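You operate a simulated robot arm through the tools that you are given. There is no shell and no other tool. Be economical: measure what you need, move in short steps, check, and stop when the job is done.

The job below is to be done with a simulated two-armed robot. You get a single attempt, and the scene is never put back.

## Task
Empty the catch tray into the waste bottle, wipe the tray and cap the bottle.
Fine: hold the bottle steady while you work the cap; wipe with the blue rag; put tray and rag back. What is to be rubbed or washed off counts as gone when no trace of it is left.

The check looks at the end state, three seconds after you hand in, the way a careful person would. Anything else that was tipped, shoved, dropped, spilled or broken makes it a failure. A push-on lid holds only when it is set on centred and level and pressed home; a screw cap is set on level and turned clockwise until tight.

## Robot
Two 7-joint arms with two-finger parallel grippers on one trunk, on a base that drives. Base frame: it is fixed to the floor where the robot stands at the start and does not move with it; the origin is under the middle of the robot, x ahead of it, y to its left, z up; the surface under the hand at the start is at about z = 860. Readings come in mm, rad, newtons and seconds.
The left shoulder is at the start at [70, 177, 1174], the right one opposite. With the tool pointing down near the work surface each hand reaches from about 280 to 740 mm from the robot's upright axis, wherever it stands, measured 20 degrees to its own side. Places, roughly: catch tray (20x19x7 cm) [600, 400, 900]; top of the long table [700, 300, 900]. Payload 3.43 kg a hand.
The TCP of each hand is the grasp point between the finger pads, 30 mm short of the fingertips. In the tool frame z runs along the fingers and y along their closing line. Largest opening 94 mm; finger width 28, thickness 10; the body of the gripper, 50 by 96 mm, starts 55 mm behind the TCP.
Orientation is told as [roll, pitch, yaw] about the base's x, y, z axes, in that order, counted from this pose: with the fingers straight down and closing along the base's y, the tool's x points along the base's -x, its y along +y and its z along -z.

## Interface
- The arms move only by the tool nudge_tool. It takes "left_moves", "right_moves" or both (then of equal length, played together; a hand with none holds still); each is a list that holds one entry, the list of rows, each a list of 7 numbers: the shift along the tool's x, y, z in mm, then the turn, a rotation vector about the tool's x, y, z in rad, then the finger opening in mm, from 0 to 94. In form: [[[x, y, z, rx, ry, rz, grip], ...]]. A call has 1 to 10 rows; each row shifts and turns the commanded pose from where the row before left it, along the tool's axes as they then stand. Rows are played at 5 a second. More than 50 mm and 0.15 rad between two rows, or a gripper value outside its range, and nothing of the call is played. A pose out of reach is approached as far as the arm can. The call stops where the force on the tool passes 50 N (or 10 N more than at its start, if that is more) or the arm is blocked; 0.2 s more then pass. The fingers move at their own pace (about 153 mm/s each) and stop on an object; they squeeze with about 22 N. The grip force told is the motor's: it shows also when the fingers shut on nothing. Time passes only in rows, and 0.2 s behind the last, so rows that do not move let the fingers close. It gives the time, the measured TCP pose, the force on the tool (base axes), the opening and the grip force at its end, in the units of the frame above (readings bear some noise), with the torque about the TCP (base axes, N m) and any sound that the robot's microphone picked up, and new pictures: "show" is both (left out), scene, wrist or none (wrist: the cameras of the hands that moved).
- Cameras (640 x 400 px; columns grow to the right, rows downward): "scene" is now at [126.4, 49.4, 1494.4]; the picture's right is [0.53, -0.85, 0.00], its down [-0.46, -0.29, -0.84] and it looks along [0.71, 0.45, -0.54] (base axes); focal length 266 px, centre (320, 200). "left" rides on the left gripper at [76, -14, -102] in its tool frame; the picture's right is [0.18, 0.98, 0.00], its down [-0.75, 0.14, -0.64] and it looks along [-0.63, 0.12, 0.77] (tool axes); focal length 243 px, centre (320, 200). "right" rides on the right gripper at [76, 14, -103] in its tool frame; the picture's right is [-0.18, 0.98, 0.00], its down [-0.75, -0.14, -0.64] and it looks along [-0.63, -0.12, 0.77] (tool axes); focal length 243 px, centre (320, 200). There is no depth. A picture from a camera that has moved, and an enlarged one, comes with that camera's place and axes in the base frame and with its lens.
- lift_body(by): slides the trunk up (or, below 0, down) by that many mm; the arms and the scene camera ride with it, the base frame stays. It gives what a move gives, with no picture.
- base_move(legs): drives the robot by 1 to 6 legs, each [ahead, turn to the left] in mm and rad, along the robot's own axes; the way and the turn of a leg run together, so that a leg with both is an arc; at most 1500 mm and 3.142 rad a leg. The arms and the cameras ride along, it lands a little off, and it stops where it bumps. It gives what a move gives, and a new picture of the scene camera.
- turn_head(pan, tilt): turns the head with the scene camera to pan (to the left, within 1.501 rad either way) and tilt (down, from -0.506 to 1.204), counted from straight ahead of the robot. It gives what a move gives, and a new picture of the scene camera.
- inspect(camera, box): a new picture of the part [left, top, right, bottom] of that camera's present view, enlarged. The clock stands still meanwhile.
- finish_job(): hands the job in; it is judged then, once.

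Work in short steps. Places have to be worked out from the pictures, the camera data and where the tool is seen: move nearer, look again, correct. Check each grasp and each placing, and mend what went wrong. You have 120 turns and 260 pictures in all, those below and enlarged ones among them. Open the grippers and draw the arms clear of the work before you hand the job in, unless the task says otherwise; then end with one line.

The tools are called after "Request:" by a JSON object that holds its "method" and its "body". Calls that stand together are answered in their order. nudge_tool: Moves the arms, as the interface text tells. Its arguments: {"type":"object","properties":{"left_moves":{"type":"array","items":{"type":"array","items":{"type":"array","items":{"type":"number"}}}},"right_moves":{"type":"array","items":{"type":"array","items":{"type":"array","items":{"type":"number"}}}},"show":{"type":"string","enum":["both","scene","wrist","none"]}},"required":[]} The other tools are called the same way: lift_body (by) slides the trunk up or down; base_move (legs) drives the base; turn_head (pan, tilt) turns the head that bears the scene camera; inspect (camera, box) takes an enlarged picture of a part of a camera's view; finish_job () hands the job in.

At the start:

```text
t: 0.0
left_eef_pos: [405.9, 455.2, 1368.4]
left_ee_rot: [0.0, 0.001, 0.001]
left_wrist_force: [0.8, 0.0, 0.6]
left_moment: [0.02, 0.0, 0.0]
left_gripper_width: 94.1
left_grip_force: 0.2
right_eef_pos: [424.7, 8.4, 1332.0]
right_ee_rot: [0.0, 0.001, -0.001]
right_wrist_force: [0.5, 0.9, 0.0]
right_moment: [0.02, 0.0, 0.01]
right_gripper_width: 94.1
right_grip_force: 0.0
trunk travel left (down, up): [-754.0, 86.0]
robot x, y, heading: [0.2, 1.5, 0.005]
head pan, tilt: [0.562, 0.574]
```

scene: 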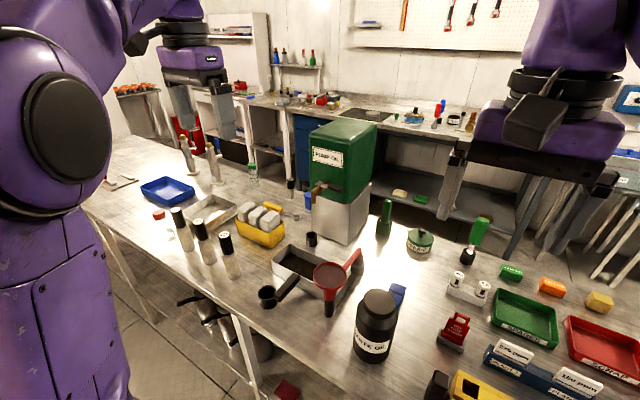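
right: 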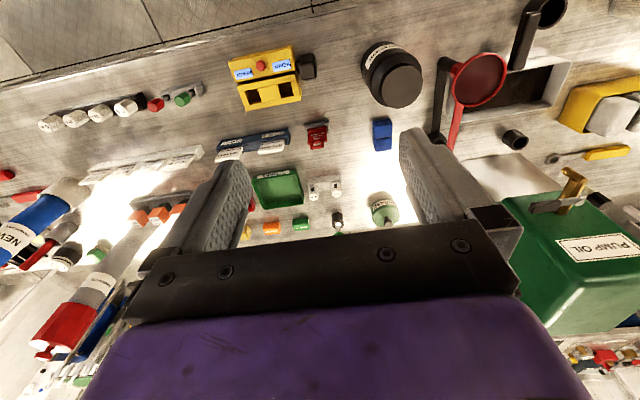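
left: 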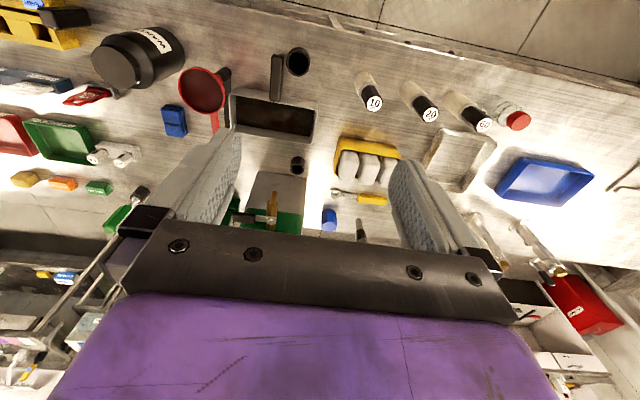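

The scene shows the waste oil bottle with its black cap, the tray under the oil drum, a red funnel across the tray, and blue things that could be the rag. I'll enlarge the key area.

Request:
{"method": "inspect", "body": {"camera": "scene", "box": [220, 200, 460, 370]}}

Request:
{"method": "inspect", "body": {"camera": "left", "box": [80, 10, 400, 230]}}

Request:
{"method": "inspect", "body": {"camera": "right", "box": [340, 0, 640, 200]}}

```text
2.35 times, centred on (340, 285) of scene
camera zoom: at [126.4, 49.4, 1494.4], right [0.53, -0.85, 0.0], down [-0.46, -0.29, -0.84], along [0.71, 0.45, -0.54], focal length 626 px, centre (273, 0)
```

zoom: 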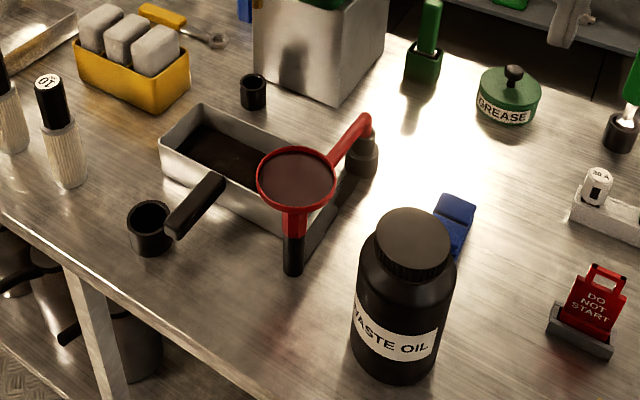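

```text
1.82 times, centred on (240, 120) of left
camera zoom: at [329.8, 441.1, 1469.8], right [-0.18, 0.98, 0.0], down [0.75, 0.14, 0.64], along [0.63, 0.12, -0.77], focal length 441 px, centre (466, 346)
```

zoom: 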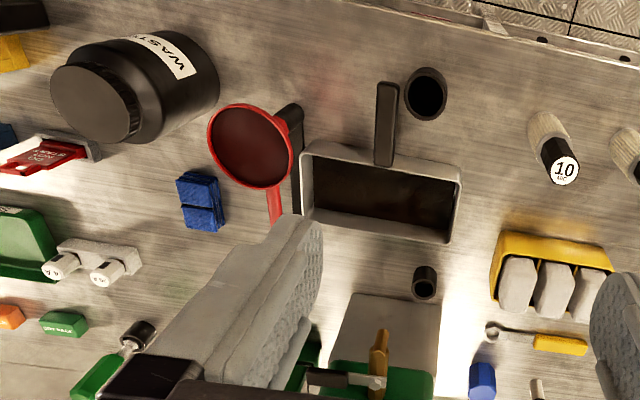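

```text
2.00 times, centred on (490, 100) of right
camera zoom: at [347.2, 23.1, 1435.3], right [0.18, 0.98, 0.0], down [0.75, -0.14, 0.64], along [0.63, -0.12, -0.77], focal length 485 px, centre (-20, 400)
```

zoom: 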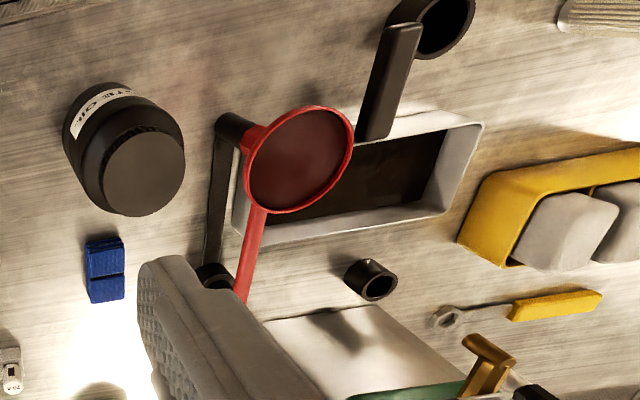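

The cap top of the waste bottle triangulates to about (476, 129, 1025). It is roughly 75 mm wide and the body about 100 mm. I'll lower both hands, staying well above everything, for close wrist views of the bottle and the tray.

Request:
{"method": "nudge_tool", "body": {"left_moves": [[[-10, -14, 45, 0, 0, 0, 94], [-10, -14, 45, 0, 0, 0, 94], [-10, -14, 45, 0, 0, 0, 94], [-10, -13, 45, 0, 0, 0, 94], [0, 0, 30, 0, 0, 0, 94]]], "right_moves": [[[10, 20, 30, 0, 0, 0, 94], [10, 20, 30, 0, 0, 0, 94], [10, 20, 30, 0, 0, 0, 94], [10, 20, 30, 0, 0, 0, 94], [0, 20, 30, 0, 0, 0, 94]]]}}

```text
t: 1.2
left_eef_pos: [446.3, 401.6, 1158.6]
left_ee_rot: [-0.002, 0.0, -0.001]
left_wrist_force: [0.0, 0.5, 1.0]
left_moment: [-0.04, 0.03, 0.01]
left_gripper_width: 93.9
left_grip_force: 0.0
right_eef_pos: [384.3, 110.5, 1180.0]
right_ee_rot: [-0.001, 0.001, 0.001]
right_wrist_force: [0.3, 0.4, -0.2]
right_moment: [-0.04, 0.02, -0.01]
right_gripper_width: 93.9
right_grip_force: 0.0
trunk travel left (down, up): [-754.0, 86.0]
robot x, y, heading: [-1.9, -2.2, -0.002]
head pan, tilt: [0.562, 0.574]
camera scene: at [127.7, 52.0, 1494.3], right [0.53, -0.85, 0.0], down [-0.46, -0.29, -0.84], along [0.71, 0.45, -0.55], focal length 266 px, centre (320, 200)
camera right: at [308.2, 126.1, 1283.5], right [0.18, 0.98, 0.0], down [0.75, -0.14, 0.64], along [0.63, -0.12, -0.77], focal length 243 px, centre (320, 200)
camera left: at [370.3, 387.1, 1260.3], right [-0.18, 0.98, 0.0], down [0.75, 0.14, 0.64], along [0.63, 0.12, -0.77], focal length 243 px, centre (320, 200)
```

scene: 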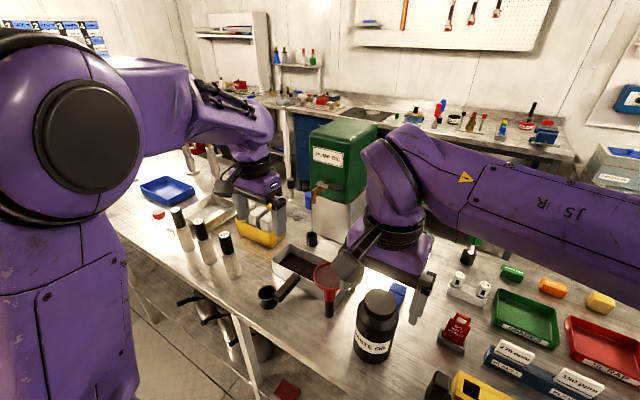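
right: 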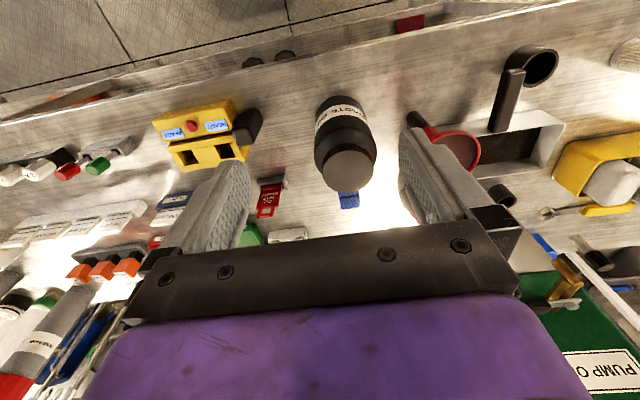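
left: 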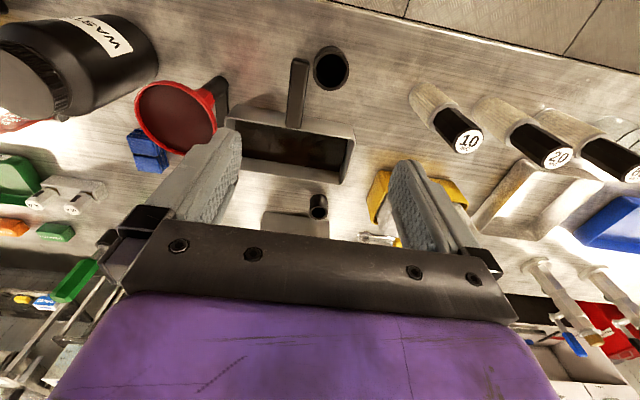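

Request:
{"method": "inspect", "body": {"camera": "right", "box": [280, 70, 440, 220]}}

Request:
{"method": "inspect", "body": {"camera": "left", "box": [100, 20, 380, 250]}}

Request:
{"method": "inspect", "body": {"camera": "scene", "box": [240, 220, 440, 380]}}

```text
2.67 times, centred on (360, 145) of right
camera zoom: at [308.2, 126.1, 1283.5], right [0.18, 0.98, 0.0], down [0.75, -0.14, 0.64], along [0.63, -0.12, -0.77], focal length 647 px, centre (213, 347)
```

zoom: 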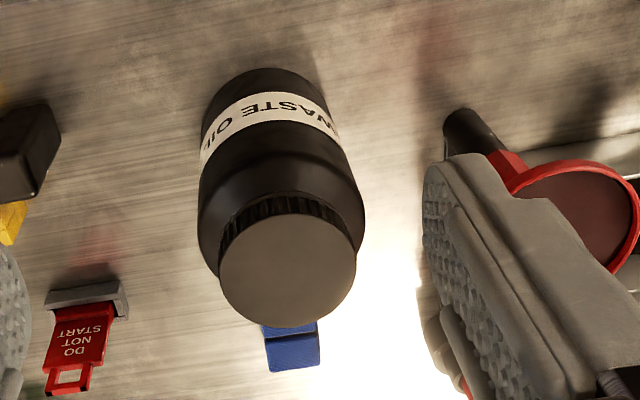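

```text
1.74 times, centred on (240, 135) of left
camera zoom: at [370.3, 387.1, 1260.3], right [-0.18, 0.98, 0.0], down [0.75, 0.14, 0.64], along [0.63, 0.12, -0.77], focal length 422 px, centre (459, 313)
```

zoom: 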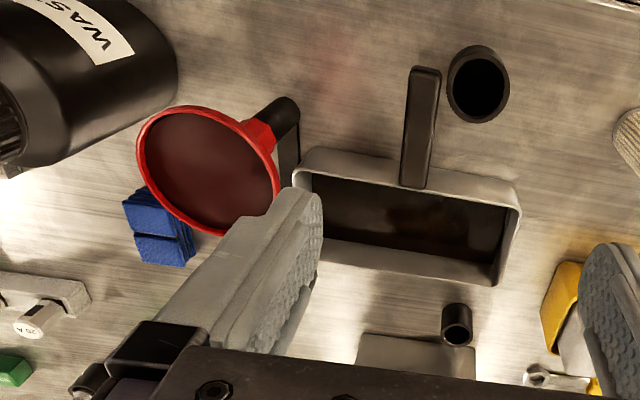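

```text
2.50 times, centred on (340, 300) of scene
camera zoom: at [127.7, 52.0, 1494.3], right [0.53, -0.85, 0.0], down [-0.46, -0.29, -0.84], along [0.71, 0.45, -0.55], focal length 666 px, centre (270, -50)
```

zoom: 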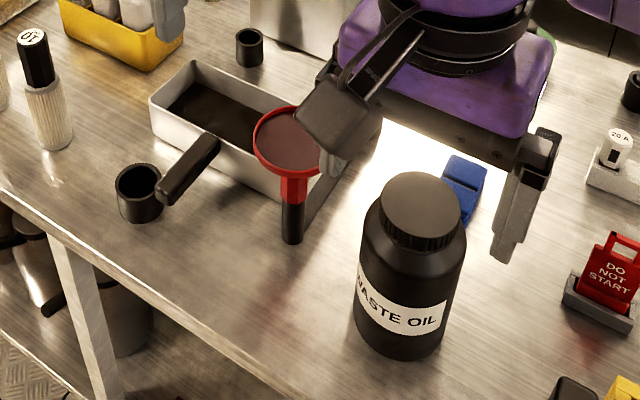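

The tray has a black handle pointing toward the robot, and the funnel stands in a black post. The bottle is about 87 mm wide with a cap of about 65 mm, so I'll hold its body with the left hand tilted and turn the cap with the right. Backing off 150 mm gives the left arm room to do that.

Request:
{"method": "base_move", "body": {"legs": [[-150, 0]]}}

Request:
{"method": "turn_head", "body": {"pan": 0.4, "tilt": 0.6}}

```text
t: 2.6
left_eef_pos: [296.5, 400.2, 1158.5]
left_ee_rot: [-0.001, 0.002, 0.0]
left_wrist_force: [1.3, -0.5, 0.4]
left_moment: [0.0, 0.02, 0.01]
left_gripper_width: 94.1
left_grip_force: 0.1
right_eef_pos: [235.1, 108.3, 1180.8]
right_ee_rot: [0.001, 0.003, 0.001]
right_wrist_force: [0.0, -0.4, 0.2]
right_moment: [0.03, 0.01, 0.04]
right_gripper_width: 93.8
right_grip_force: 0.1
trunk travel left (down, up): [-754.0, 86.0]
robot x, y, heading: [-149.3, 1.7, -0.001]
head pan, tilt: [0.562, 0.574]
camera scene: at [-21.3, 49.3, 1494.2], right [0.53, -0.85, 0.0], down [-0.46, -0.29, -0.84], along [0.71, 0.45, -0.54], focal length 266 px, centre (320, 200)
```

scene: 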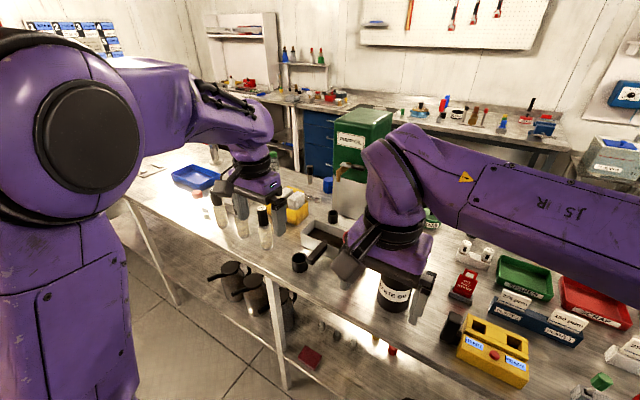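

```text
t: 3.3
left_eef_pos: [294.4, 399.3, 1161.1]
left_ee_rot: [-0.001, -0.001, 0.0]
left_wrist_force: [-0.3, 0.2, 0.1]
left_moment: [0.01, 0.01, 0.05]
left_gripper_width: 94.1
left_grip_force: 0.0
right_eef_pos: [234.2, 108.8, 1181.7]
right_ee_rot: [0.002, 0.002, 0.0]
right_wrist_force: [0.3, -0.1, 0.4]
right_moment: [0.01, 0.0, 0.01]
right_gripper_width: 94.1
right_grip_force: 0.0
trunk travel left (down, up): [-754.0, 86.0]
robot x, y, heading: [-147.7, -1.5, -0.002]
head pan, tilt: [0.4, 0.6]
camera scene: at [-18.7, 36.3, 1492.3], right [0.39, -0.92, 0.0], down [-0.52, -0.22, -0.83], along [0.76, 0.32, -0.56], focal length 266 px, centre (320, 200)
```

scene: 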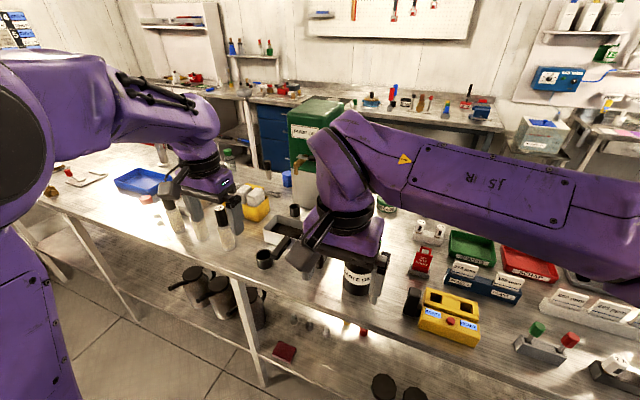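

Next I turn the left hand into a side-grip attitude, yaw −0.45 and 30° below horizontal. At the same time the right hand goes above the bottle.

Request:
{"method": "nudge_tool", "body": {"left_moves": [[[0, 0, 0, 0, 0, 0.15, 94], [0, 0, 0, 0, 0, 0.15, 94], [0, 0, 0, 0, 0, 0.15, 94], [0, 0, 0, 0, -0.15, 0, 94], [0, 0, 0, 0, -0.15, 0, 94], [0, 0, 0, 0, -0.15, 0, 94], [0, 0, 0, 0, -0.15, 0, 94], [0, 0, 0, 0, -0.15, 0, 94], [0, 0, 0, 0, -0.15, 0, 94], [0, 0, 0, 0, -0.15, 0, 94]]], "right_moves": [[[-22, 2, 0, 0, 0, 0, 94], [-22, 2, 0, 0, 0, 0, 94], [-22, 2, 0, 0, 0, 0, 94], [-22, 2, 0, 0, 0, 0, 94], [-22, 2, 0, 0, 0, 0, 94], [-22, 2, 0, 0, 0, 0, 94], [-22, 2, 0, 0, 0, 0, 94], [-22, 2, 0, 0, 0, 0, 94], [-22, 2, 0, 0, 0, 0, 94], [-22, 2, 0, 0, 0, 0, 94]]]}}

```text
t: 5.5
left_eef_pos: [295.5, 400.4, 1160.7]
left_ee_rot: [0.002, -1.054, -0.449]
left_wrist_force: [0.0, 0.3, -0.5]
left_moment: [-0.01, 0.03, -0.03]
left_gripper_width: 94.0
left_grip_force: 0.1
right_eef_pos: [388.0, 118.2, 1160.5]
right_ee_rot: [0.0, -0.002, -0.002]
right_wrist_force: [-0.5, 1.9, 0.0]
right_moment: [-0.03, -0.01, -0.01]
right_gripper_width: 93.9
right_grip_force: 0.0
right hand out of reach, approached as far as the arm can: row 7, 8, 9, 10
trunk travel left (down, up): [-754.0, 86.0]
robot x, y, heading: [-151.6, 1.8, -0.003]
head pan, tilt: [0.4, 0.6]
camera scene: at [-17.9, 37.6, 1492.1], right [0.39, -0.92, 0.0], down [-0.52, -0.22, -0.82], along [0.76, 0.32, -0.57], focal length 266 px, centre (320, 200)
camera right: at [310.8, 133.8, 1263.9], right [0.19, 0.98, 0.0], down [0.75, -0.14, 0.64], along [0.63, -0.12, -0.77], focal length 243 px, centre (320, 200)
camera left: at [174.9, 442.8, 1143.9], right [0.35, 0.92, -0.16], down [-0.1, 0.21, 0.97], along [0.93, -0.32, 0.17], focal length 243 px, centre (320, 200)
```

scene: 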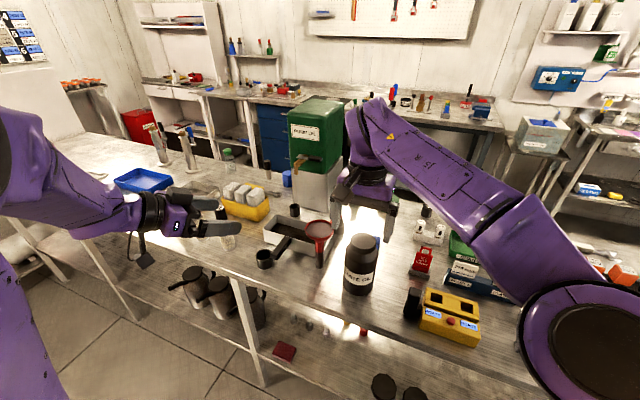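
right: 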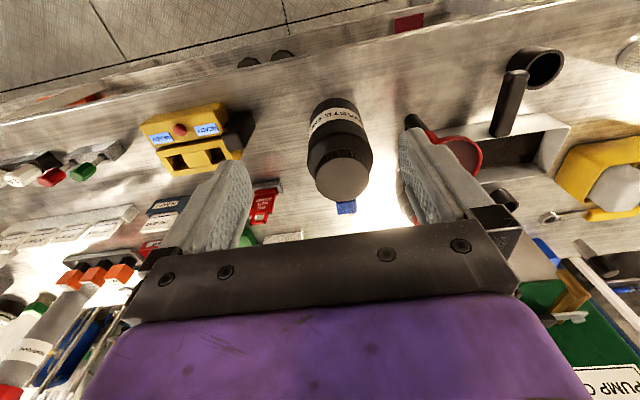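
left: 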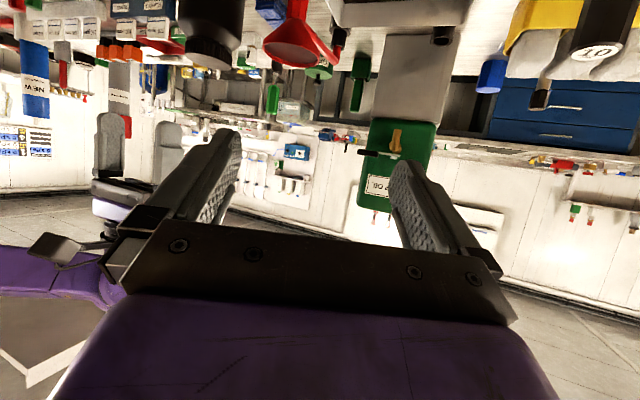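

The right arm falls short from here. The new view again puts the cap at about (475, 129, 1025). I'll drive 60 mm forward while turning left 0.25 rad, so the bottle is straight ahead.

Request:
{"method": "base_move", "body": {"legs": [[60, 0.25]]}}

```text
t: 6.7
left_eef_pos: [244.4, 502.1, 1162.2]
left_ee_rot: [0.002, -1.05, -0.206]
left_wrist_force: [-0.3, 0.4, -0.3]
left_moment: [-0.01, 0.01, 0.03]
left_gripper_width: 94.0
left_grip_force: 0.0
right_eef_pos: [403.2, 253.2, 1161.5]
right_ee_rot: [0.001, -0.002, 0.247]
right_wrist_force: [-0.1, -0.8, 0.5]
right_moment: [-0.02, -0.02, 0.02]
right_gripper_width: 94.0
right_grip_force: 0.1
trunk travel left (down, up): [-754.0, 86.0]
robot x, y, heading: [-90.2, 6.3, 0.248]
head pan, tilt: [0.4, 0.6]
camera scene: at [30.0, 74.2, 1492.2], right [0.6, -0.8, 0.0], down [-0.45, -0.34, -0.83], along [0.66, 0.5, -0.56], focal length 266 px, centre (320, 200)
```

scene: 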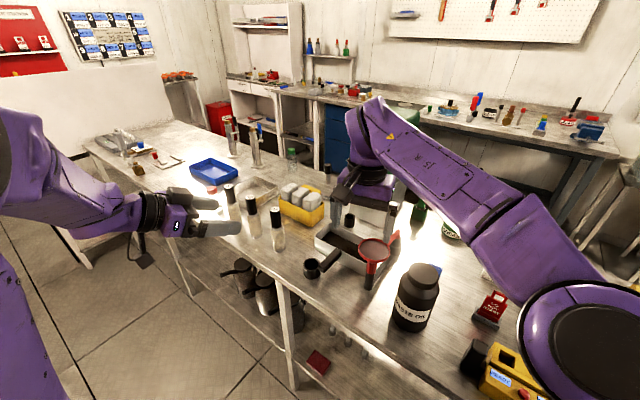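

Both hands move in: left to a pre-grasp about 110 mm short of the bottle, right to above the cap.

Request:
{"method": "nudge_tool", "body": {"left_moves": [[[4.1, -35.3, 26.4, 0, 0, 0, 94], [4.1, -35.3, 26.4, 0, 0, 0, 94], [4.1, -35.3, 26.4, 0, 0, 0, 94], [4.1, -35.3, 26.4, 0, 0, 0, 94], [4.1, -35.3, 26.4, 0, 0, 0, 94], [4.1, -35.3, 26.4, 0, 0, 0, 94], [4.1, -35.3, 26.4, 0, 0, 0, 94], [4.1, -35.3, 26.4, 0, 0, 0, 94], [4.1, -35.3, 26.4, 0, 0, 0, 94]]], "right_moves": [[[-4.4, -15.3, 4.6, 0, 0, 0, 94], [-4.4, -15.3, 4.6, 0, 0, 0, 94], [-4.4, -15.3, 4.6, 0, 0, 0, 94], [-4.4, -15.3, 4.6, 0, 0, 0, 94], [-4.4, -15.3, 4.6, 0, 0, 0, 94], [-4.4, -15.3, 4.6, 0, 0, 0, 94], [-4.4, -15.3, 4.6, 0, 0, 0, 94], [-4.4, -15.3, 4.6, 0, 0, 0, 94], [-4.4, -15.3, 4.6, 0, 0, 0, 94]]]}}

```text
t: 8.7
left_eef_pos: [391.9, 202.7, 1074.5]
left_ee_rot: [-0.063, -1.047, -0.143]
left_wrist_force: [-0.1, -0.5, -0.1]
left_moment: [0.01, 0.0, 0.0]
left_gripper_width: 94.0
left_grip_force: 0.0
left hand out of reach, approached as far as the arm can: row 4, 5, 7, 8, 9
right_eef_pos: [475.5, 127.5, 1120.3]
right_ee_rot: [0.001, -0.001, 0.247]
right_wrist_force: [0.6, -1.2, 0.0]
right_moment: [0.04, 0.01, 0.03]
right_gripper_width: 94.0
right_grip_force: 0.1
trunk travel left (down, up): [-754.0, 86.0]
robot x, y, heading: [-88.9, 7.5, 0.242]
head pan, tilt: [0.4, 0.6]
camera scene: at [31.6, 73.0, 1492.1], right [0.6, -0.8, 0.0], down [-0.45, -0.34, -0.83], along [0.66, 0.5, -0.56], focal length 266 px, centre (320, 200)
camera right: at [398.4, 122.7, 1222.8], right [-0.06, 1.0, 0.0], down [0.77, 0.04, 0.64], along [0.64, 0.04, -0.77], focal length 243 px, centre (320, 200)
camera left: at [264.8, 213.2, 1058.2], right [0.1, 0.98, -0.19], down [-0.14, 0.2, 0.97], along [0.98, -0.07, 0.16], focal length 243 px, centre (320, 200)
```

scene: 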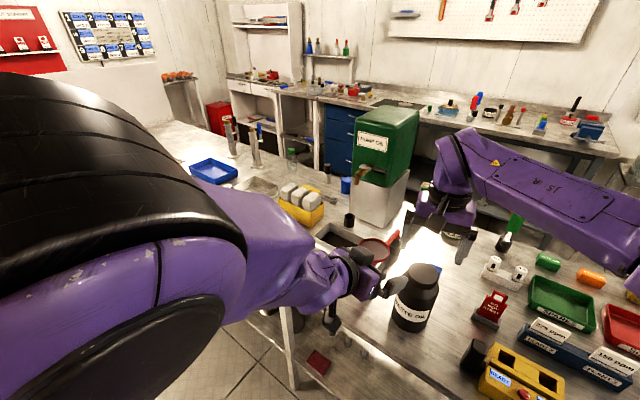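
right: 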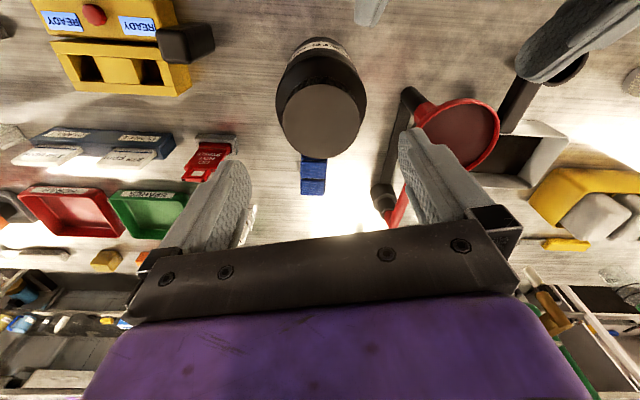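
left: 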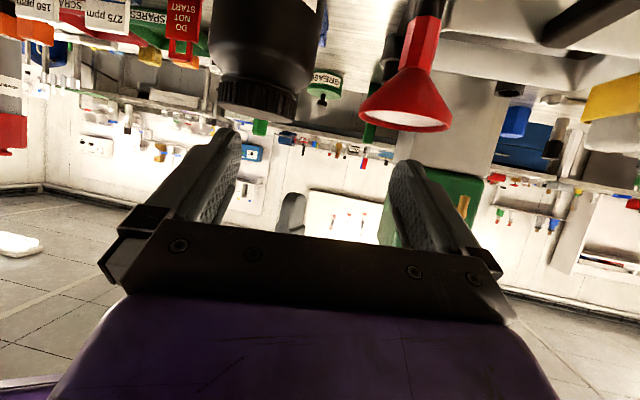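

The left arm hit its limits at that azimuth. I'll yaw it about 0.4 rad further about the vertical, so it comes more from the left, and shift it slightly left too.

Request:
{"method": "nudge_tool", "body": {"left_moves": [[[0, 14, 0, 0.1156, 0, 0.0664, 94], [0, 14, 0, 0.1156, 0, 0.0664, 94], [0, 14, 0, 0.1156, 0, 0.0664, 94]]]}}

```text
t: 9.5
left_eef_pos: [403.1, 242.2, 1067.5]
left_ee_rot: [0.001, -1.048, -0.603]
left_wrist_force: [-0.4, 0.4, -0.5]
left_moment: [-0.01, 0.02, -0.01]
left_gripper_width: 93.5
left_grip_force: 0.1
right_eef_pos: [476.0, 130.5, 1120.2]
right_ee_rot: [0.001, 0.0, 0.246]
right_wrist_force: [0.0, -0.2, -0.1]
right_moment: [0.0, -0.02, -0.01]
right_gripper_width: 94.1
right_grip_force: 0.1
trunk travel left (down, up): [-754.0, 86.0]
robot x, y, heading: [-91.2, 7.5, 0.249]
head pan, tilt: [0.4, 0.6]
camera scene: at [30.5, 76.8, 1492.0], right [0.6, -0.8, 0.0], down [-0.45, -0.34, -0.82], along [0.66, 0.5, -0.57], focal length 266 px, centre (320, 200)
camera left: at [291.7, 302.6, 1052.2], right [0.48, 0.86, -0.16], down [-0.07, 0.22, 0.97], along [0.87, -0.46, 0.16], focal length 243 px, centre (320, 200)
```

scene: 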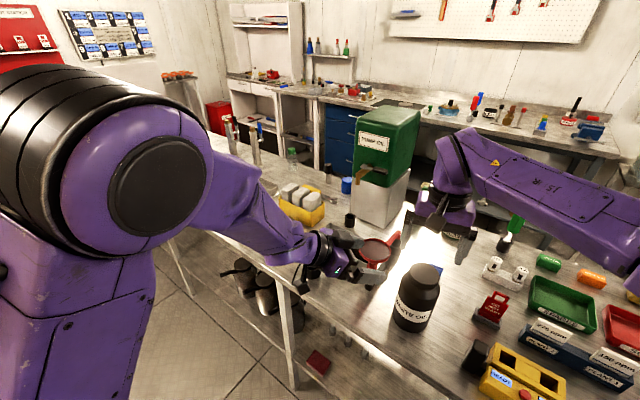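
left: 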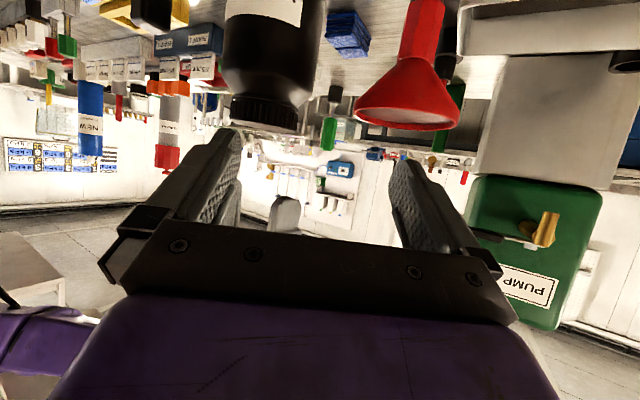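

The orientation is now reached at (403, 242, 1067). I'll slide sideways away from the funnel first and then descend to the pre-grasp.

Request:
{"method": "nudge_tool", "body": {"left_moves": [[[0, -26, -5, 0, 0, 0, 94], [0, -26, -5, 0, 0, 0, 94], [22, 0, 18, 0, 0, 0, 94], [22, 0, 28, 0, 0, 0, 94]]]}}

```text
t: 10.5
left_eef_pos: [384.6, 194.1, 1011.5]
left_ee_rot: [-0.002, -1.048, -0.602]
left_wrist_force: [0.0, -0.6, 0.3]
left_moment: [-0.04, -0.01, 0.0]
left_gripper_width: 94.2
left_grip_force: 0.1
right_eef_pos: [476.4, 129.5, 1119.5]
right_ee_rot: [0.002, -0.002, 0.246]
right_wrist_force: [0.2, -1.0, -0.6]
right_moment: [-0.02, 0.0, -0.03]
right_gripper_width: 94.2
right_grip_force: 0.1
trunk travel left (down, up): [-754.0, 86.0]
robot x, y, heading: [-88.6, 7.0, 0.253]
head pan, tilt: [0.4, 0.6]
camera scene: at [32.6, 74.9, 1492.0], right [0.6, -0.8, 0.0], down [-0.45, -0.34, -0.82], along [0.66, 0.5, -0.57], focal length 266 px, centre (320, 200)
camera left: at [272.1, 255.1, 996.2], right [0.48, 0.86, -0.16], down [-0.07, 0.22, 0.97], along [0.87, -0.46, 0.16], focal length 243 px, centre (320, 200)
```

scene: 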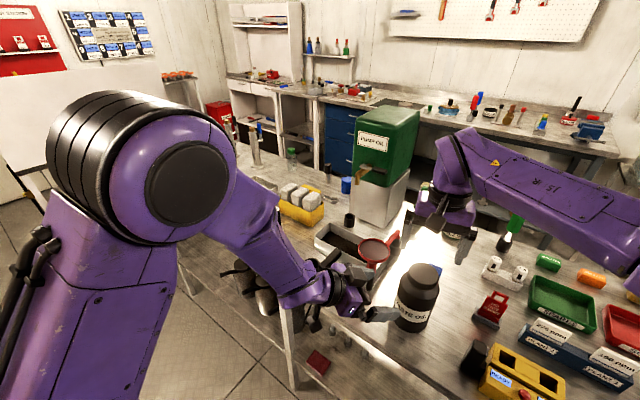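
left: 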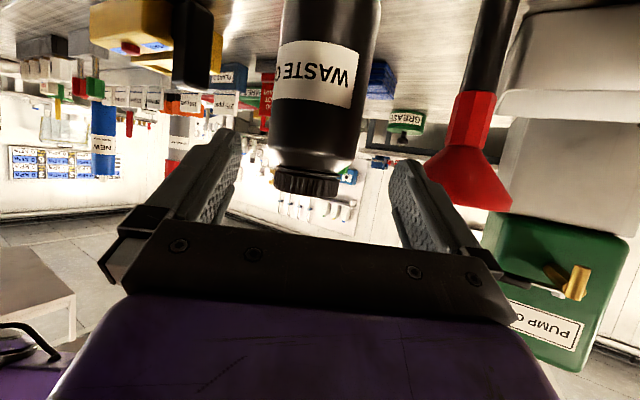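

Request:
{"method": "inspect", "body": {"camera": "left", "box": [230, 0, 430, 125]}}

Request:
{"method": "inspect", "body": {"camera": "right", "box": [240, 20, 400, 220]}}

```text
3.20 times, centred on (330, 62) of left
camera zoom: at [272.1, 255.1, 996.2], right [0.48, 0.86, -0.16], down [-0.07, 0.22, 0.97], along [0.87, -0.46, 0.16], focal length 776 px, centre (288, 640)
```

zoom: 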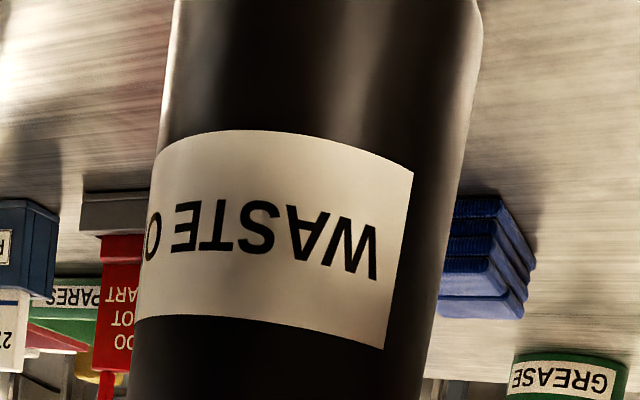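

```text
2.00 times, centred on (320, 120) of right
camera zoom: at [399.0, 124.5, 1222.5], right [-0.06, 1.0, 0.0], down [0.77, 0.05, 0.64], along [0.64, 0.04, -0.77], focal length 485 px, centre (320, 360)
```

zoom: 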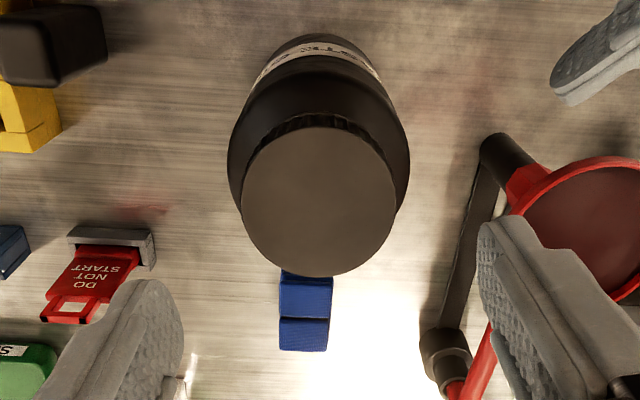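

The bottle centre is (476, 129) and the body about 84 mm, and the left approach line is only 1.8 mm off. I'll advance the open fingers around the body, without closing yet.

Request:
{"method": "nudge_tool", "body": {"left_moves": [[[0, -1.8, 30, 0, 0, 0, 94], [0, 0, 30, 0, 0, 0, 94], [0, 0, 25, 0, 0, 0, 94], [0, 0, 25, 0, 0, 0, 94], [0, 0, 0, 0, 0, 0, 94]]]}}

```text
t: 11.7
left_eef_pos: [459.4, 139.7, 959.6]
left_ee_rot: [0.001, -1.049, -0.605]
left_wrist_force: [0.7, 0.7, -0.4]
left_moment: [0.0, -0.02, 0.04]
left_gripper_width: 94.2
left_grip_force: 0.1
right_eef_pos: [474.5, 129.5, 1121.4]
right_ee_rot: [-0.001, 0.0, 0.247]
right_wrist_force: [0.5, -0.1, 0.2]
right_moment: [0.01, 0.0, 0.02]
right_gripper_width: 94.1
right_grip_force: 0.0
trunk travel left (down, up): [-754.0, 86.0]
robot x, y, heading: [-89.3, 7.1, 0.251]
head pan, tilt: [0.4, 0.6]
camera scene: at [30.0, 75.0, 1492.2], right [0.6, -0.8, 0.0], down [-0.45, -0.34, -0.83], along [0.66, 0.5, -0.56], focal length 266 px, centre (320, 200)
camera left: at [347.5, 199.4, 942.2], right [0.48, 0.86, -0.16], down [-0.07, 0.22, 0.97], along [0.87, -0.46, 0.17], focal length 243 px, centre (320, 200)
```

scene: 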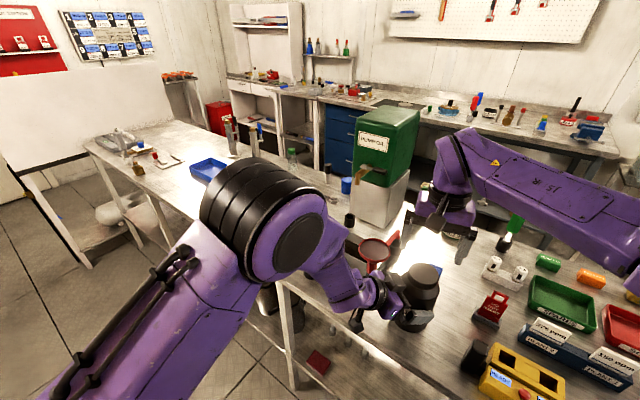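
left: 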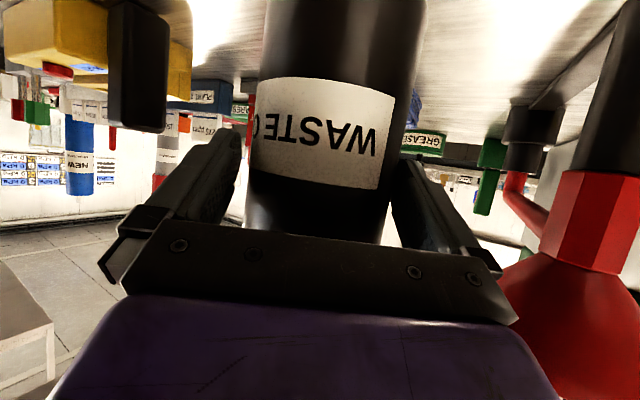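

Both fingers straddle the body without contact, so I close to hold the bottle.

Request:
{"method": "nudge_tool", "body": {"left_moves": [[[0, 0, 0, 0, 0, 0, 86], [0, 0, 0, 0, 0, 0, 78], [0, 0, 0, 0, 0, 0, 60], [0, 0, 0, 0, 0, 0, 60]]]}}

```text
t: 12.7
left_eef_pos: [460.4, 139.5, 958.0]
left_ee_rot: [0.003, -1.05, -0.604]
left_wrist_force: [1.5, 2.1, 1.2]
left_moment: [0.05, -0.13, 0.06]
left_gripper_width: 84.9
left_grip_force: 21.9
right_eef_pos: [476.0, 128.4, 1120.3]
right_ee_rot: [0.001, 0.001, 0.246]
right_wrist_force: [0.2, -0.1, -0.6]
right_moment: [0.03, -0.01, -0.03]
right_gripper_width: 93.9
right_grip_force: 0.1
trunk travel left (down, up): [-754.0, 86.0]
robot x, y, heading: [-91.5, 6.1, 0.249]
head pan, tilt: [0.4, 0.6]
camera scene: at [30.8, 75.1, 1492.1], right [0.6, -0.8, 0.0], down [-0.45, -0.34, -0.82], along [0.66, 0.5, -0.57], focal length 266 px, centre (320, 200)
camera left: at [348.0, 199.8, 942.2], right [0.48, 0.86, -0.16], down [-0.07, 0.22, 0.97], along [0.87, -0.46, 0.17], focal length 243 px, centre (320, 200)
```

scene: 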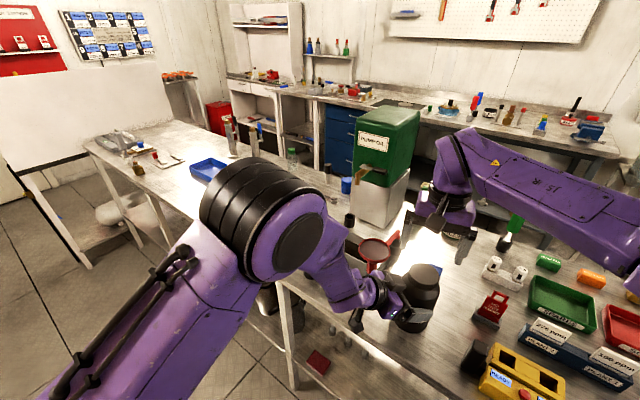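
left: 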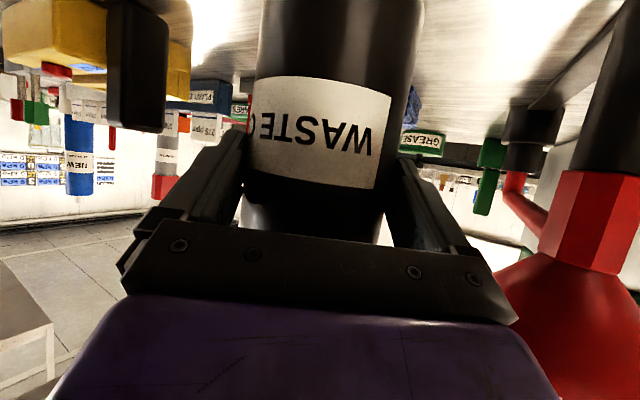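

The bottle is held at 84.9 mm wide with 22 N. I check the cap's exact centre from the right camera.

Request:
{"method": "inspect", "body": {"camera": "right", "box": [240, 40, 400, 200]}}

Request:
{"method": "inspect", "body": {"camera": "scene", "box": [340, 200, 480, 340]}}

```text
2.50 times, centred on (320, 120) of right
camera zoom: at [397.4, 124.7, 1223.1], right [-0.06, 1.0, 0.0], down [0.76, 0.05, 0.64], along [0.64, 0.04, -0.77], focal length 606 px, centre (320, 400)
```

zoom: 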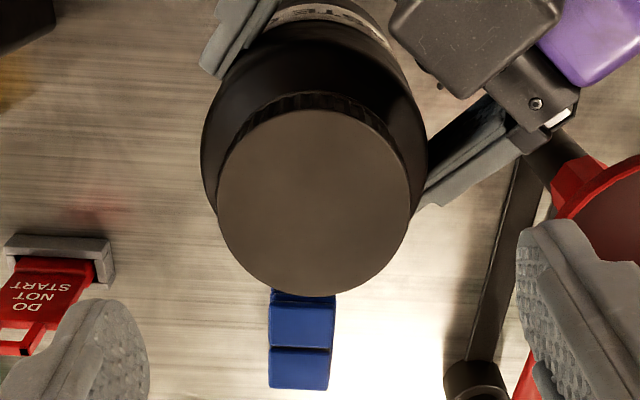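

```text
2.86 times, centred on (410, 270) of scene
camera zoom: at [30.8, 75.1, 1492.1], right [0.6, -0.8, 0.0], down [-0.45, -0.34, -0.82], along [0.66, 0.5, -0.57], focal length 761 px, centre (63, 0)
```

zoom: 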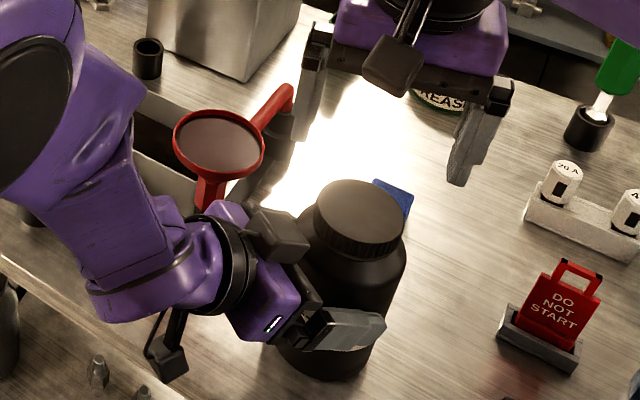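

The left gripper body sits close to the cap's level, about (430, 174, 1015), and would block the right fingers as they turn. I'll reopen, lower the left grip straight down 30 mm and close again.

Request:
{"method": "nudge_tool", "body": {"left_moves": [[[0, 0, 0, 0, 0, 0, 94], [0, 0, 0, 0, 0, 0, 94], [13, 0, 7.5, 0, 0, 0, 94], [13, 0, 7.5, 0, 0, 0, 94], [0, 0, 0, 0, 0, 0, 94], [0, 0, 0, 0, 0, 0, 86], [0, 0, 0, 0, 0, 0, 70], [0, 0, 0, 0, 0, 0, 60]]]}}

Request:
{"method": "inspect", "body": {"camera": "right", "box": [240, 40, 400, 200]}}

```text
t: 14.5
left_eef_pos: [462.2, 138.0, 928.6]
left_ee_rot: [0.002, -1.048, -0.605]
left_wrist_force: [-0.2, 0.2, 1.2]
left_moment: [0.04, -0.06, 0.09]
left_gripper_width: 85.5
left_grip_force: 22.1
right_eef_pos: [474.5, 128.6, 1119.7]
right_ee_rot: [0.004, -0.001, 0.246]
right_wrist_force: [-0.1, 0.4, 0.7]
right_moment: [-0.03, 0.01, 0.0]
right_gripper_width: 94.0
right_grip_force: 0.0
trunk travel left (down, up): [-754.0, 86.0]
robot x, y, heading: [-88.4, 9.4, 0.252]
head pan, tilt: [0.4, 0.6]
camera scene: at [30.4, 74.9, 1492.2], right [0.6, -0.8, 0.0], down [-0.45, -0.34, -0.82], along [0.66, 0.5, -0.57], focal length 266 px, centre (320, 200)
camera left: at [349.0, 198.9, 912.4], right [0.48, 0.86, -0.16], down [-0.07, 0.22, 0.97], along [0.87, -0.46, 0.17], focal length 243 px, centre (320, 200)
```

scene: 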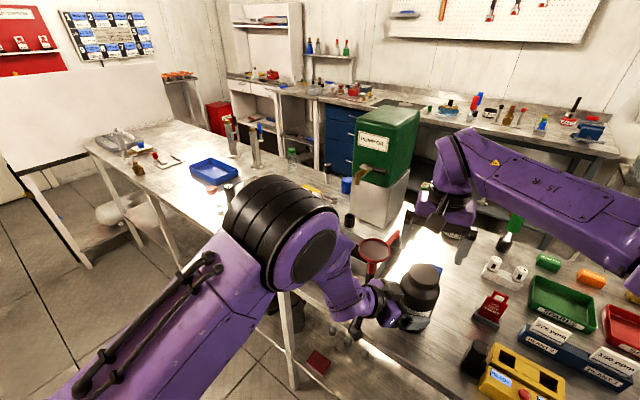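
left: 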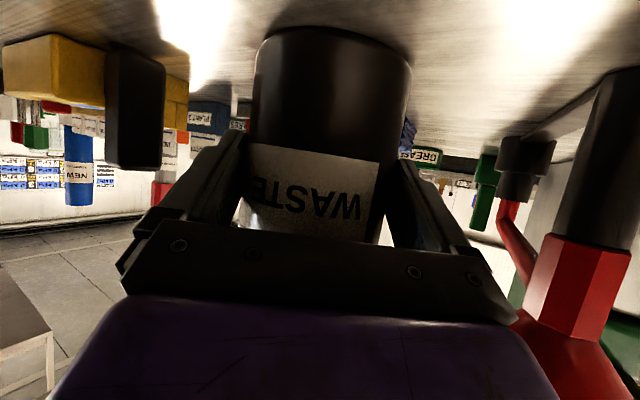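

```text
2.50 times, centred on (320, 120) of right
camera zoom: at [397.1, 124.5, 1223.3], right [-0.06, 1.0, 0.0], down [0.76, 0.05, 0.64], along [0.64, 0.04, -0.77], focal length 606 px, centre (320, 400)
```

zoom: 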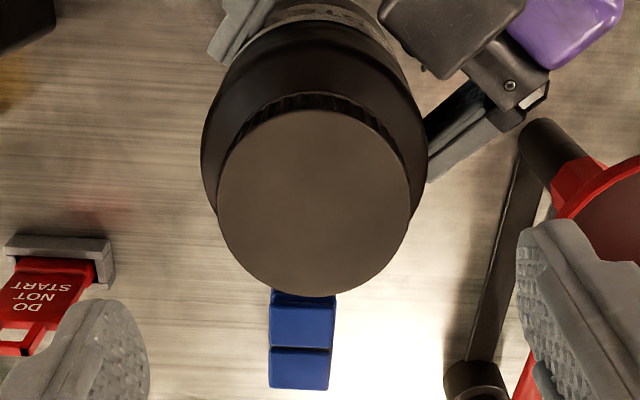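

The cap hasn't moved. Now I pre-rotate the right hand 1.5 rad clockwise to gain travel before gripping.

Request:
{"method": "nudge_tool", "body": {"right_moves": [[[0, 0, 0, 0, 0, 0.15, 94], [0, 0, 0, 0, 0, 0.15, 94], [0, 0, 0, 0, 0, 0.15, 94], [0, 0, 0, 0, 0, 0.15, 94], [0, 0, 0, 0, 0, 0.15, 94], [0, 0, 0, 0, 0, 0.15, 94], [0, 0, 0, 0, 0, 0.15, 94], [0, 0, 0, 0, 0, 0.15, 94], [0, 0, 0, 0, 0, 0.15, 94], [0, 0, 0, 0, 0, 0.15, 94]]], "show": "wrist"}}

```text
t: 16.7
left_eef_pos: [460.6, 138.0, 928.8]
left_ee_rot: [0.001, -1.048, -0.602]
left_wrist_force: [0.6, 1.1, 2.3]
left_moment: [-0.17, 0.01, 0.08]
left_gripper_width: 85.4
left_grip_force: 21.8
right_eef_pos: [475.0, 129.5, 1118.7]
right_ee_rot: [0.001, -0.001, -1.255]
right_wrist_force: [0.2, -0.1, 0.5]
right_moment: [0.0, -0.02, 0.0]
right_gripper_width: 94.0
right_grip_force: 0.0
trunk travel left (down, up): [-754.0, 86.0]
robot x, y, heading: [-85.8, 10.4, 0.248]
head pan, tilt: [0.4, 0.6]
camera right: at [464.1, 207.4, 1222.5], right [0.99, 0.13, 0.0], down [0.1, -0.76, 0.64], along [0.08, -0.64, -0.77], focal length 243 px, centre (320, 200)
```

right: 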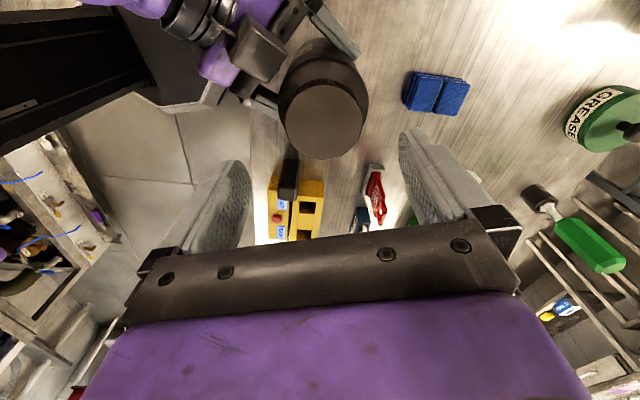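

The cap centre is confirmed at about (476, 128.5). I lower to TCP z≈1033, so the finger tips are 8 mm above the shoulder, with the fingers open.

Request:
{"method": "nudge_tool", "body": {"right_moves": [[[-1, 0.7, 30, 0, 0, 0, 94], [0, 0, 30, 0, 0, 0, 94], [0, 0, 16, 0, 0, 0, 94], [0, 0, 10, 0, 0, 0, 94], [0, 0, 0, 0, 0, 0, 94]]]}}

```text
t: 17.9
left_eef_pos: [461.2, 138.4, 929.1]
left_ee_rot: [0.0, -1.052, -0.603]
left_wrist_force: [-0.8, 1.2, 2.3]
left_moment: [-0.22, 0.12, 0.01]
left_gripper_width: 85.1
left_grip_force: 22.1
right_eef_pos: [475.1, 129.3, 1032.7]
right_ee_rot: [0.002, 0.001, -1.252]
right_wrist_force: [1.0, 0.3, 0.7]
right_moment: [-0.01, 0.0, -0.02]
right_gripper_width: 94.0
right_grip_force: 0.0
trunk travel left (down, up): [-754.0, 86.0]
robot x, y, heading: [-88.8, 7.7, 0.252]
head pan, tilt: [0.4, 0.6]
camera scene: at [30.1, 74.9, 1492.2], right [0.6, -0.8, 0.0], down [-0.45, -0.34, -0.83], along [0.66, 0.5, -0.56], focal length 266 px, centre (320, 200)
camera right: at [463.7, 205.8, 1135.1], right [0.99, 0.13, 0.0], down [0.1, -0.76, 0.64], along [0.09, -0.64, -0.77], focal length 243 px, centre (320, 200)
```

scene: 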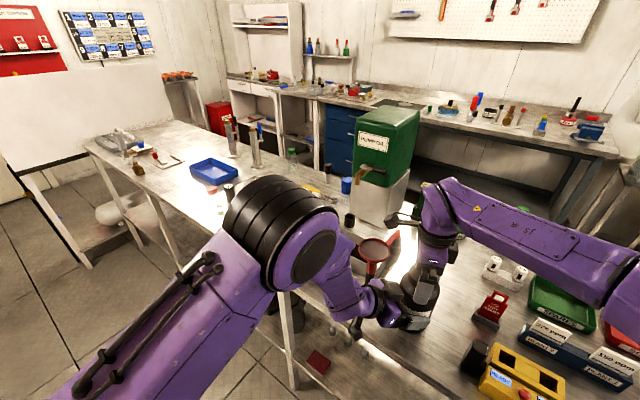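
right: 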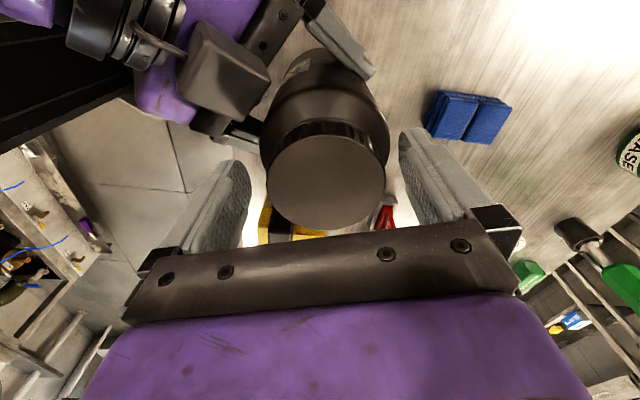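

The fingers straddle the cap, so I close on it.

Request:
{"method": "nudge_tool", "body": {"right_moves": [[[0, 0, 0, 0, 0, 0, 80], [0, 0, 0, 0, 0, 0, 68], [0, 0, 0, 0, 0, 0, 45], [0, 0, 0, 0, 0, 0, 45]]], "show": "wrist"}}

```text
t: 18.9
left_eef_pos: [459.8, 137.3, 929.3]
left_ee_rot: [0.001, -1.048, -0.605]
left_wrist_force: [-4.5, -1.0, -0.1]
left_moment: [-0.02, -0.61, 0.07]
left_gripper_width: 85.4
left_grip_force: 22.8
right_eef_pos: [475.2, 128.3, 1035.7]
right_ee_rot: [0.007, 0.003, -1.254]
right_wrist_force: [14.1, 4.5, 26.0]
right_moment: [0.15, -0.81, -0.01]
right_gripper_width: 64.1
right_grip_force: 21.9
trunk travel left (down, up): [-754.0, 86.0]
robot x, y, heading: [-87.2, 8.9, 0.246]
head pan, tilt: [0.4, 0.6]
camera right: at [464.4, 205.4, 1138.4], right [0.99, 0.13, 0.01], down [0.1, -0.76, 0.64], along [0.09, -0.63, -0.77], focal length 243 px, centre (320, 200)
```

right: 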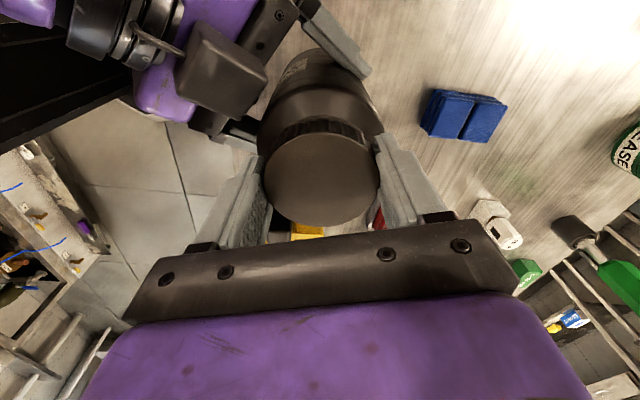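

It gripped at 64 mm, but 26 N upward means the tips ride on the shoulder. I'll reopen, raise 6 mm, shift 1.5 mm in x and regrip.

Request:
{"method": "nudge_tool", "body": {"right_moves": [[[0, 0, 0, 0, 0, 0, 80], [-0.5, 1.4, -6, 0, 0, 0, 80], [0, 0, 0, 0, 0, 0, 72], [0, 0, 0, 0, 0, 0, 45], [0, 0, 0, 0, 0, 0, 45]]], "show": "wrist"}}

```text
t: 20.1
left_eef_pos: [461.4, 138.3, 928.1]
left_ee_rot: [0.002, -1.051, -0.605]
left_wrist_force: [-10.2, -0.5, 5.5]
left_moment: [0.03, -0.65, -0.25]
left_gripper_width: 85.3
left_grip_force: 22.0
right_eef_pos: [476.0, 127.8, 1038.8]
right_ee_rot: [0.002, 0.0, -1.253]
right_wrist_force: [9.3, 2.1, -3.7]
right_moment: [0.05, -0.16, 0.05]
right_gripper_width: 62.0
right_grip_force: 22.5
trunk travel left (down, up): [-754.0, 86.0]
robot x, y, heading: [-90.7, 6.2, 0.245]
head pan, tilt: [0.4, 0.6]
camera right: at [465.7, 205.6, 1141.9], right [0.99, 0.13, 0.0], down [0.1, -0.76, 0.64], along [0.09, -0.64, -0.77], focal length 243 px, centre (320, 200)
```

right: 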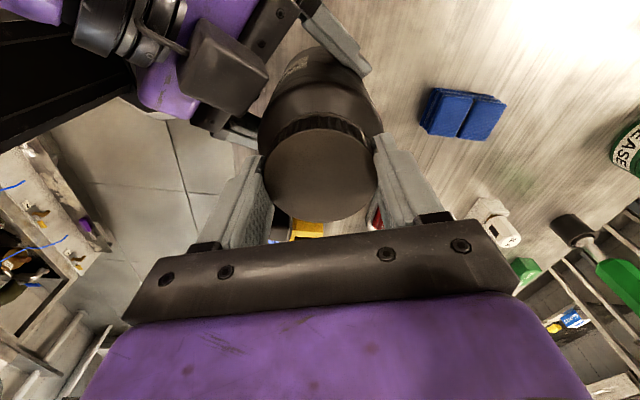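

A clean grip at 62 mm. Now I turn the cap counter-clockwise 1.5 rad.

Request:
{"method": "nudge_tool", "body": {"right_moves": [[[0, 1, 0, 0, 0, -0.15, 45], [0, 0, 0, 0, 0, -0.15, 45], [0, 0, 0, 0, 0, -0.15, 45], [0, 0, 0, 0, 0, -0.15, 45], [0, 0, 0, 0, 0, -0.15, 45], [0, 0, 0, 0, 0, -0.15, 45], [0, 0, 0, 0, 0, -0.15, 45], [0, 0, 0, 0, 0, -0.15, 45], [0, 0, 0, 0, 0, -0.15, 45], [0, 0, 0, 0, 0, -0.15, 45]]]}}

```text
t: 22.3
left_eef_pos: [462.0, 140.1, 928.4]
left_ee_rot: [0.002, -1.049, -0.602]
left_wrist_force: [13.5, 18.0, 0.4]
left_moment: [-0.76, 0.34, 0.45]
left_gripper_width: 85.7
left_grip_force: 21.7
right_eef_pos: [479.7, 128.4, 1039.6]
right_ee_rot: [0.0, -0.001, 0.248]
right_wrist_force: [-11.0, -15.8, 7.1]
right_moment: [-0.44, 0.46, -0.04]
right_gripper_width: 61.7
right_grip_force: 22.3
trunk travel left (down, up): [-754.0, 86.0]
robot x, y, heading: [-86.7, 8.5, 0.247]
head pan, tilt: [0.4, 0.6]
camera scene: at [30.5, 75.1, 1492.2], right [0.6, -0.8, 0.0], down [-0.45, -0.34, -0.82], along [0.66, 0.5, -0.57], focal length 266 px, centre (320, 200)
camera right: at [401.3, 124.4, 1142.2], right [-0.06, 1.0, 0.0], down [0.76, 0.05, 0.64], along [0.64, 0.04, -0.77], focal length 243 px, centre (320, 200)
```

scene: 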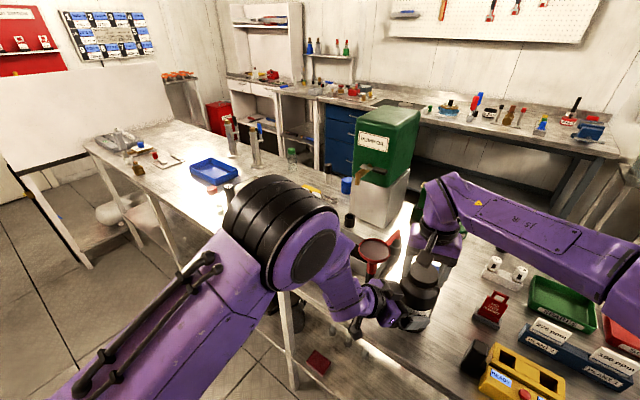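
right: 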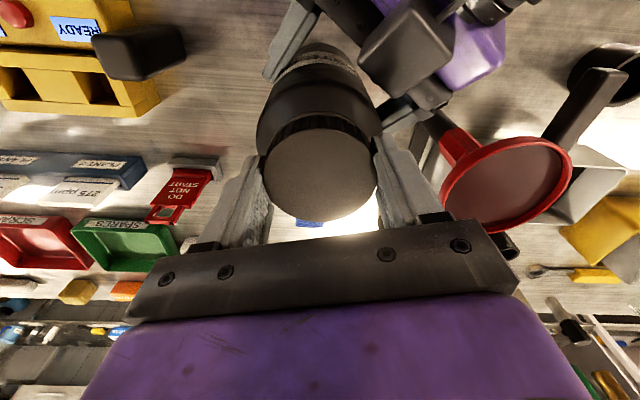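

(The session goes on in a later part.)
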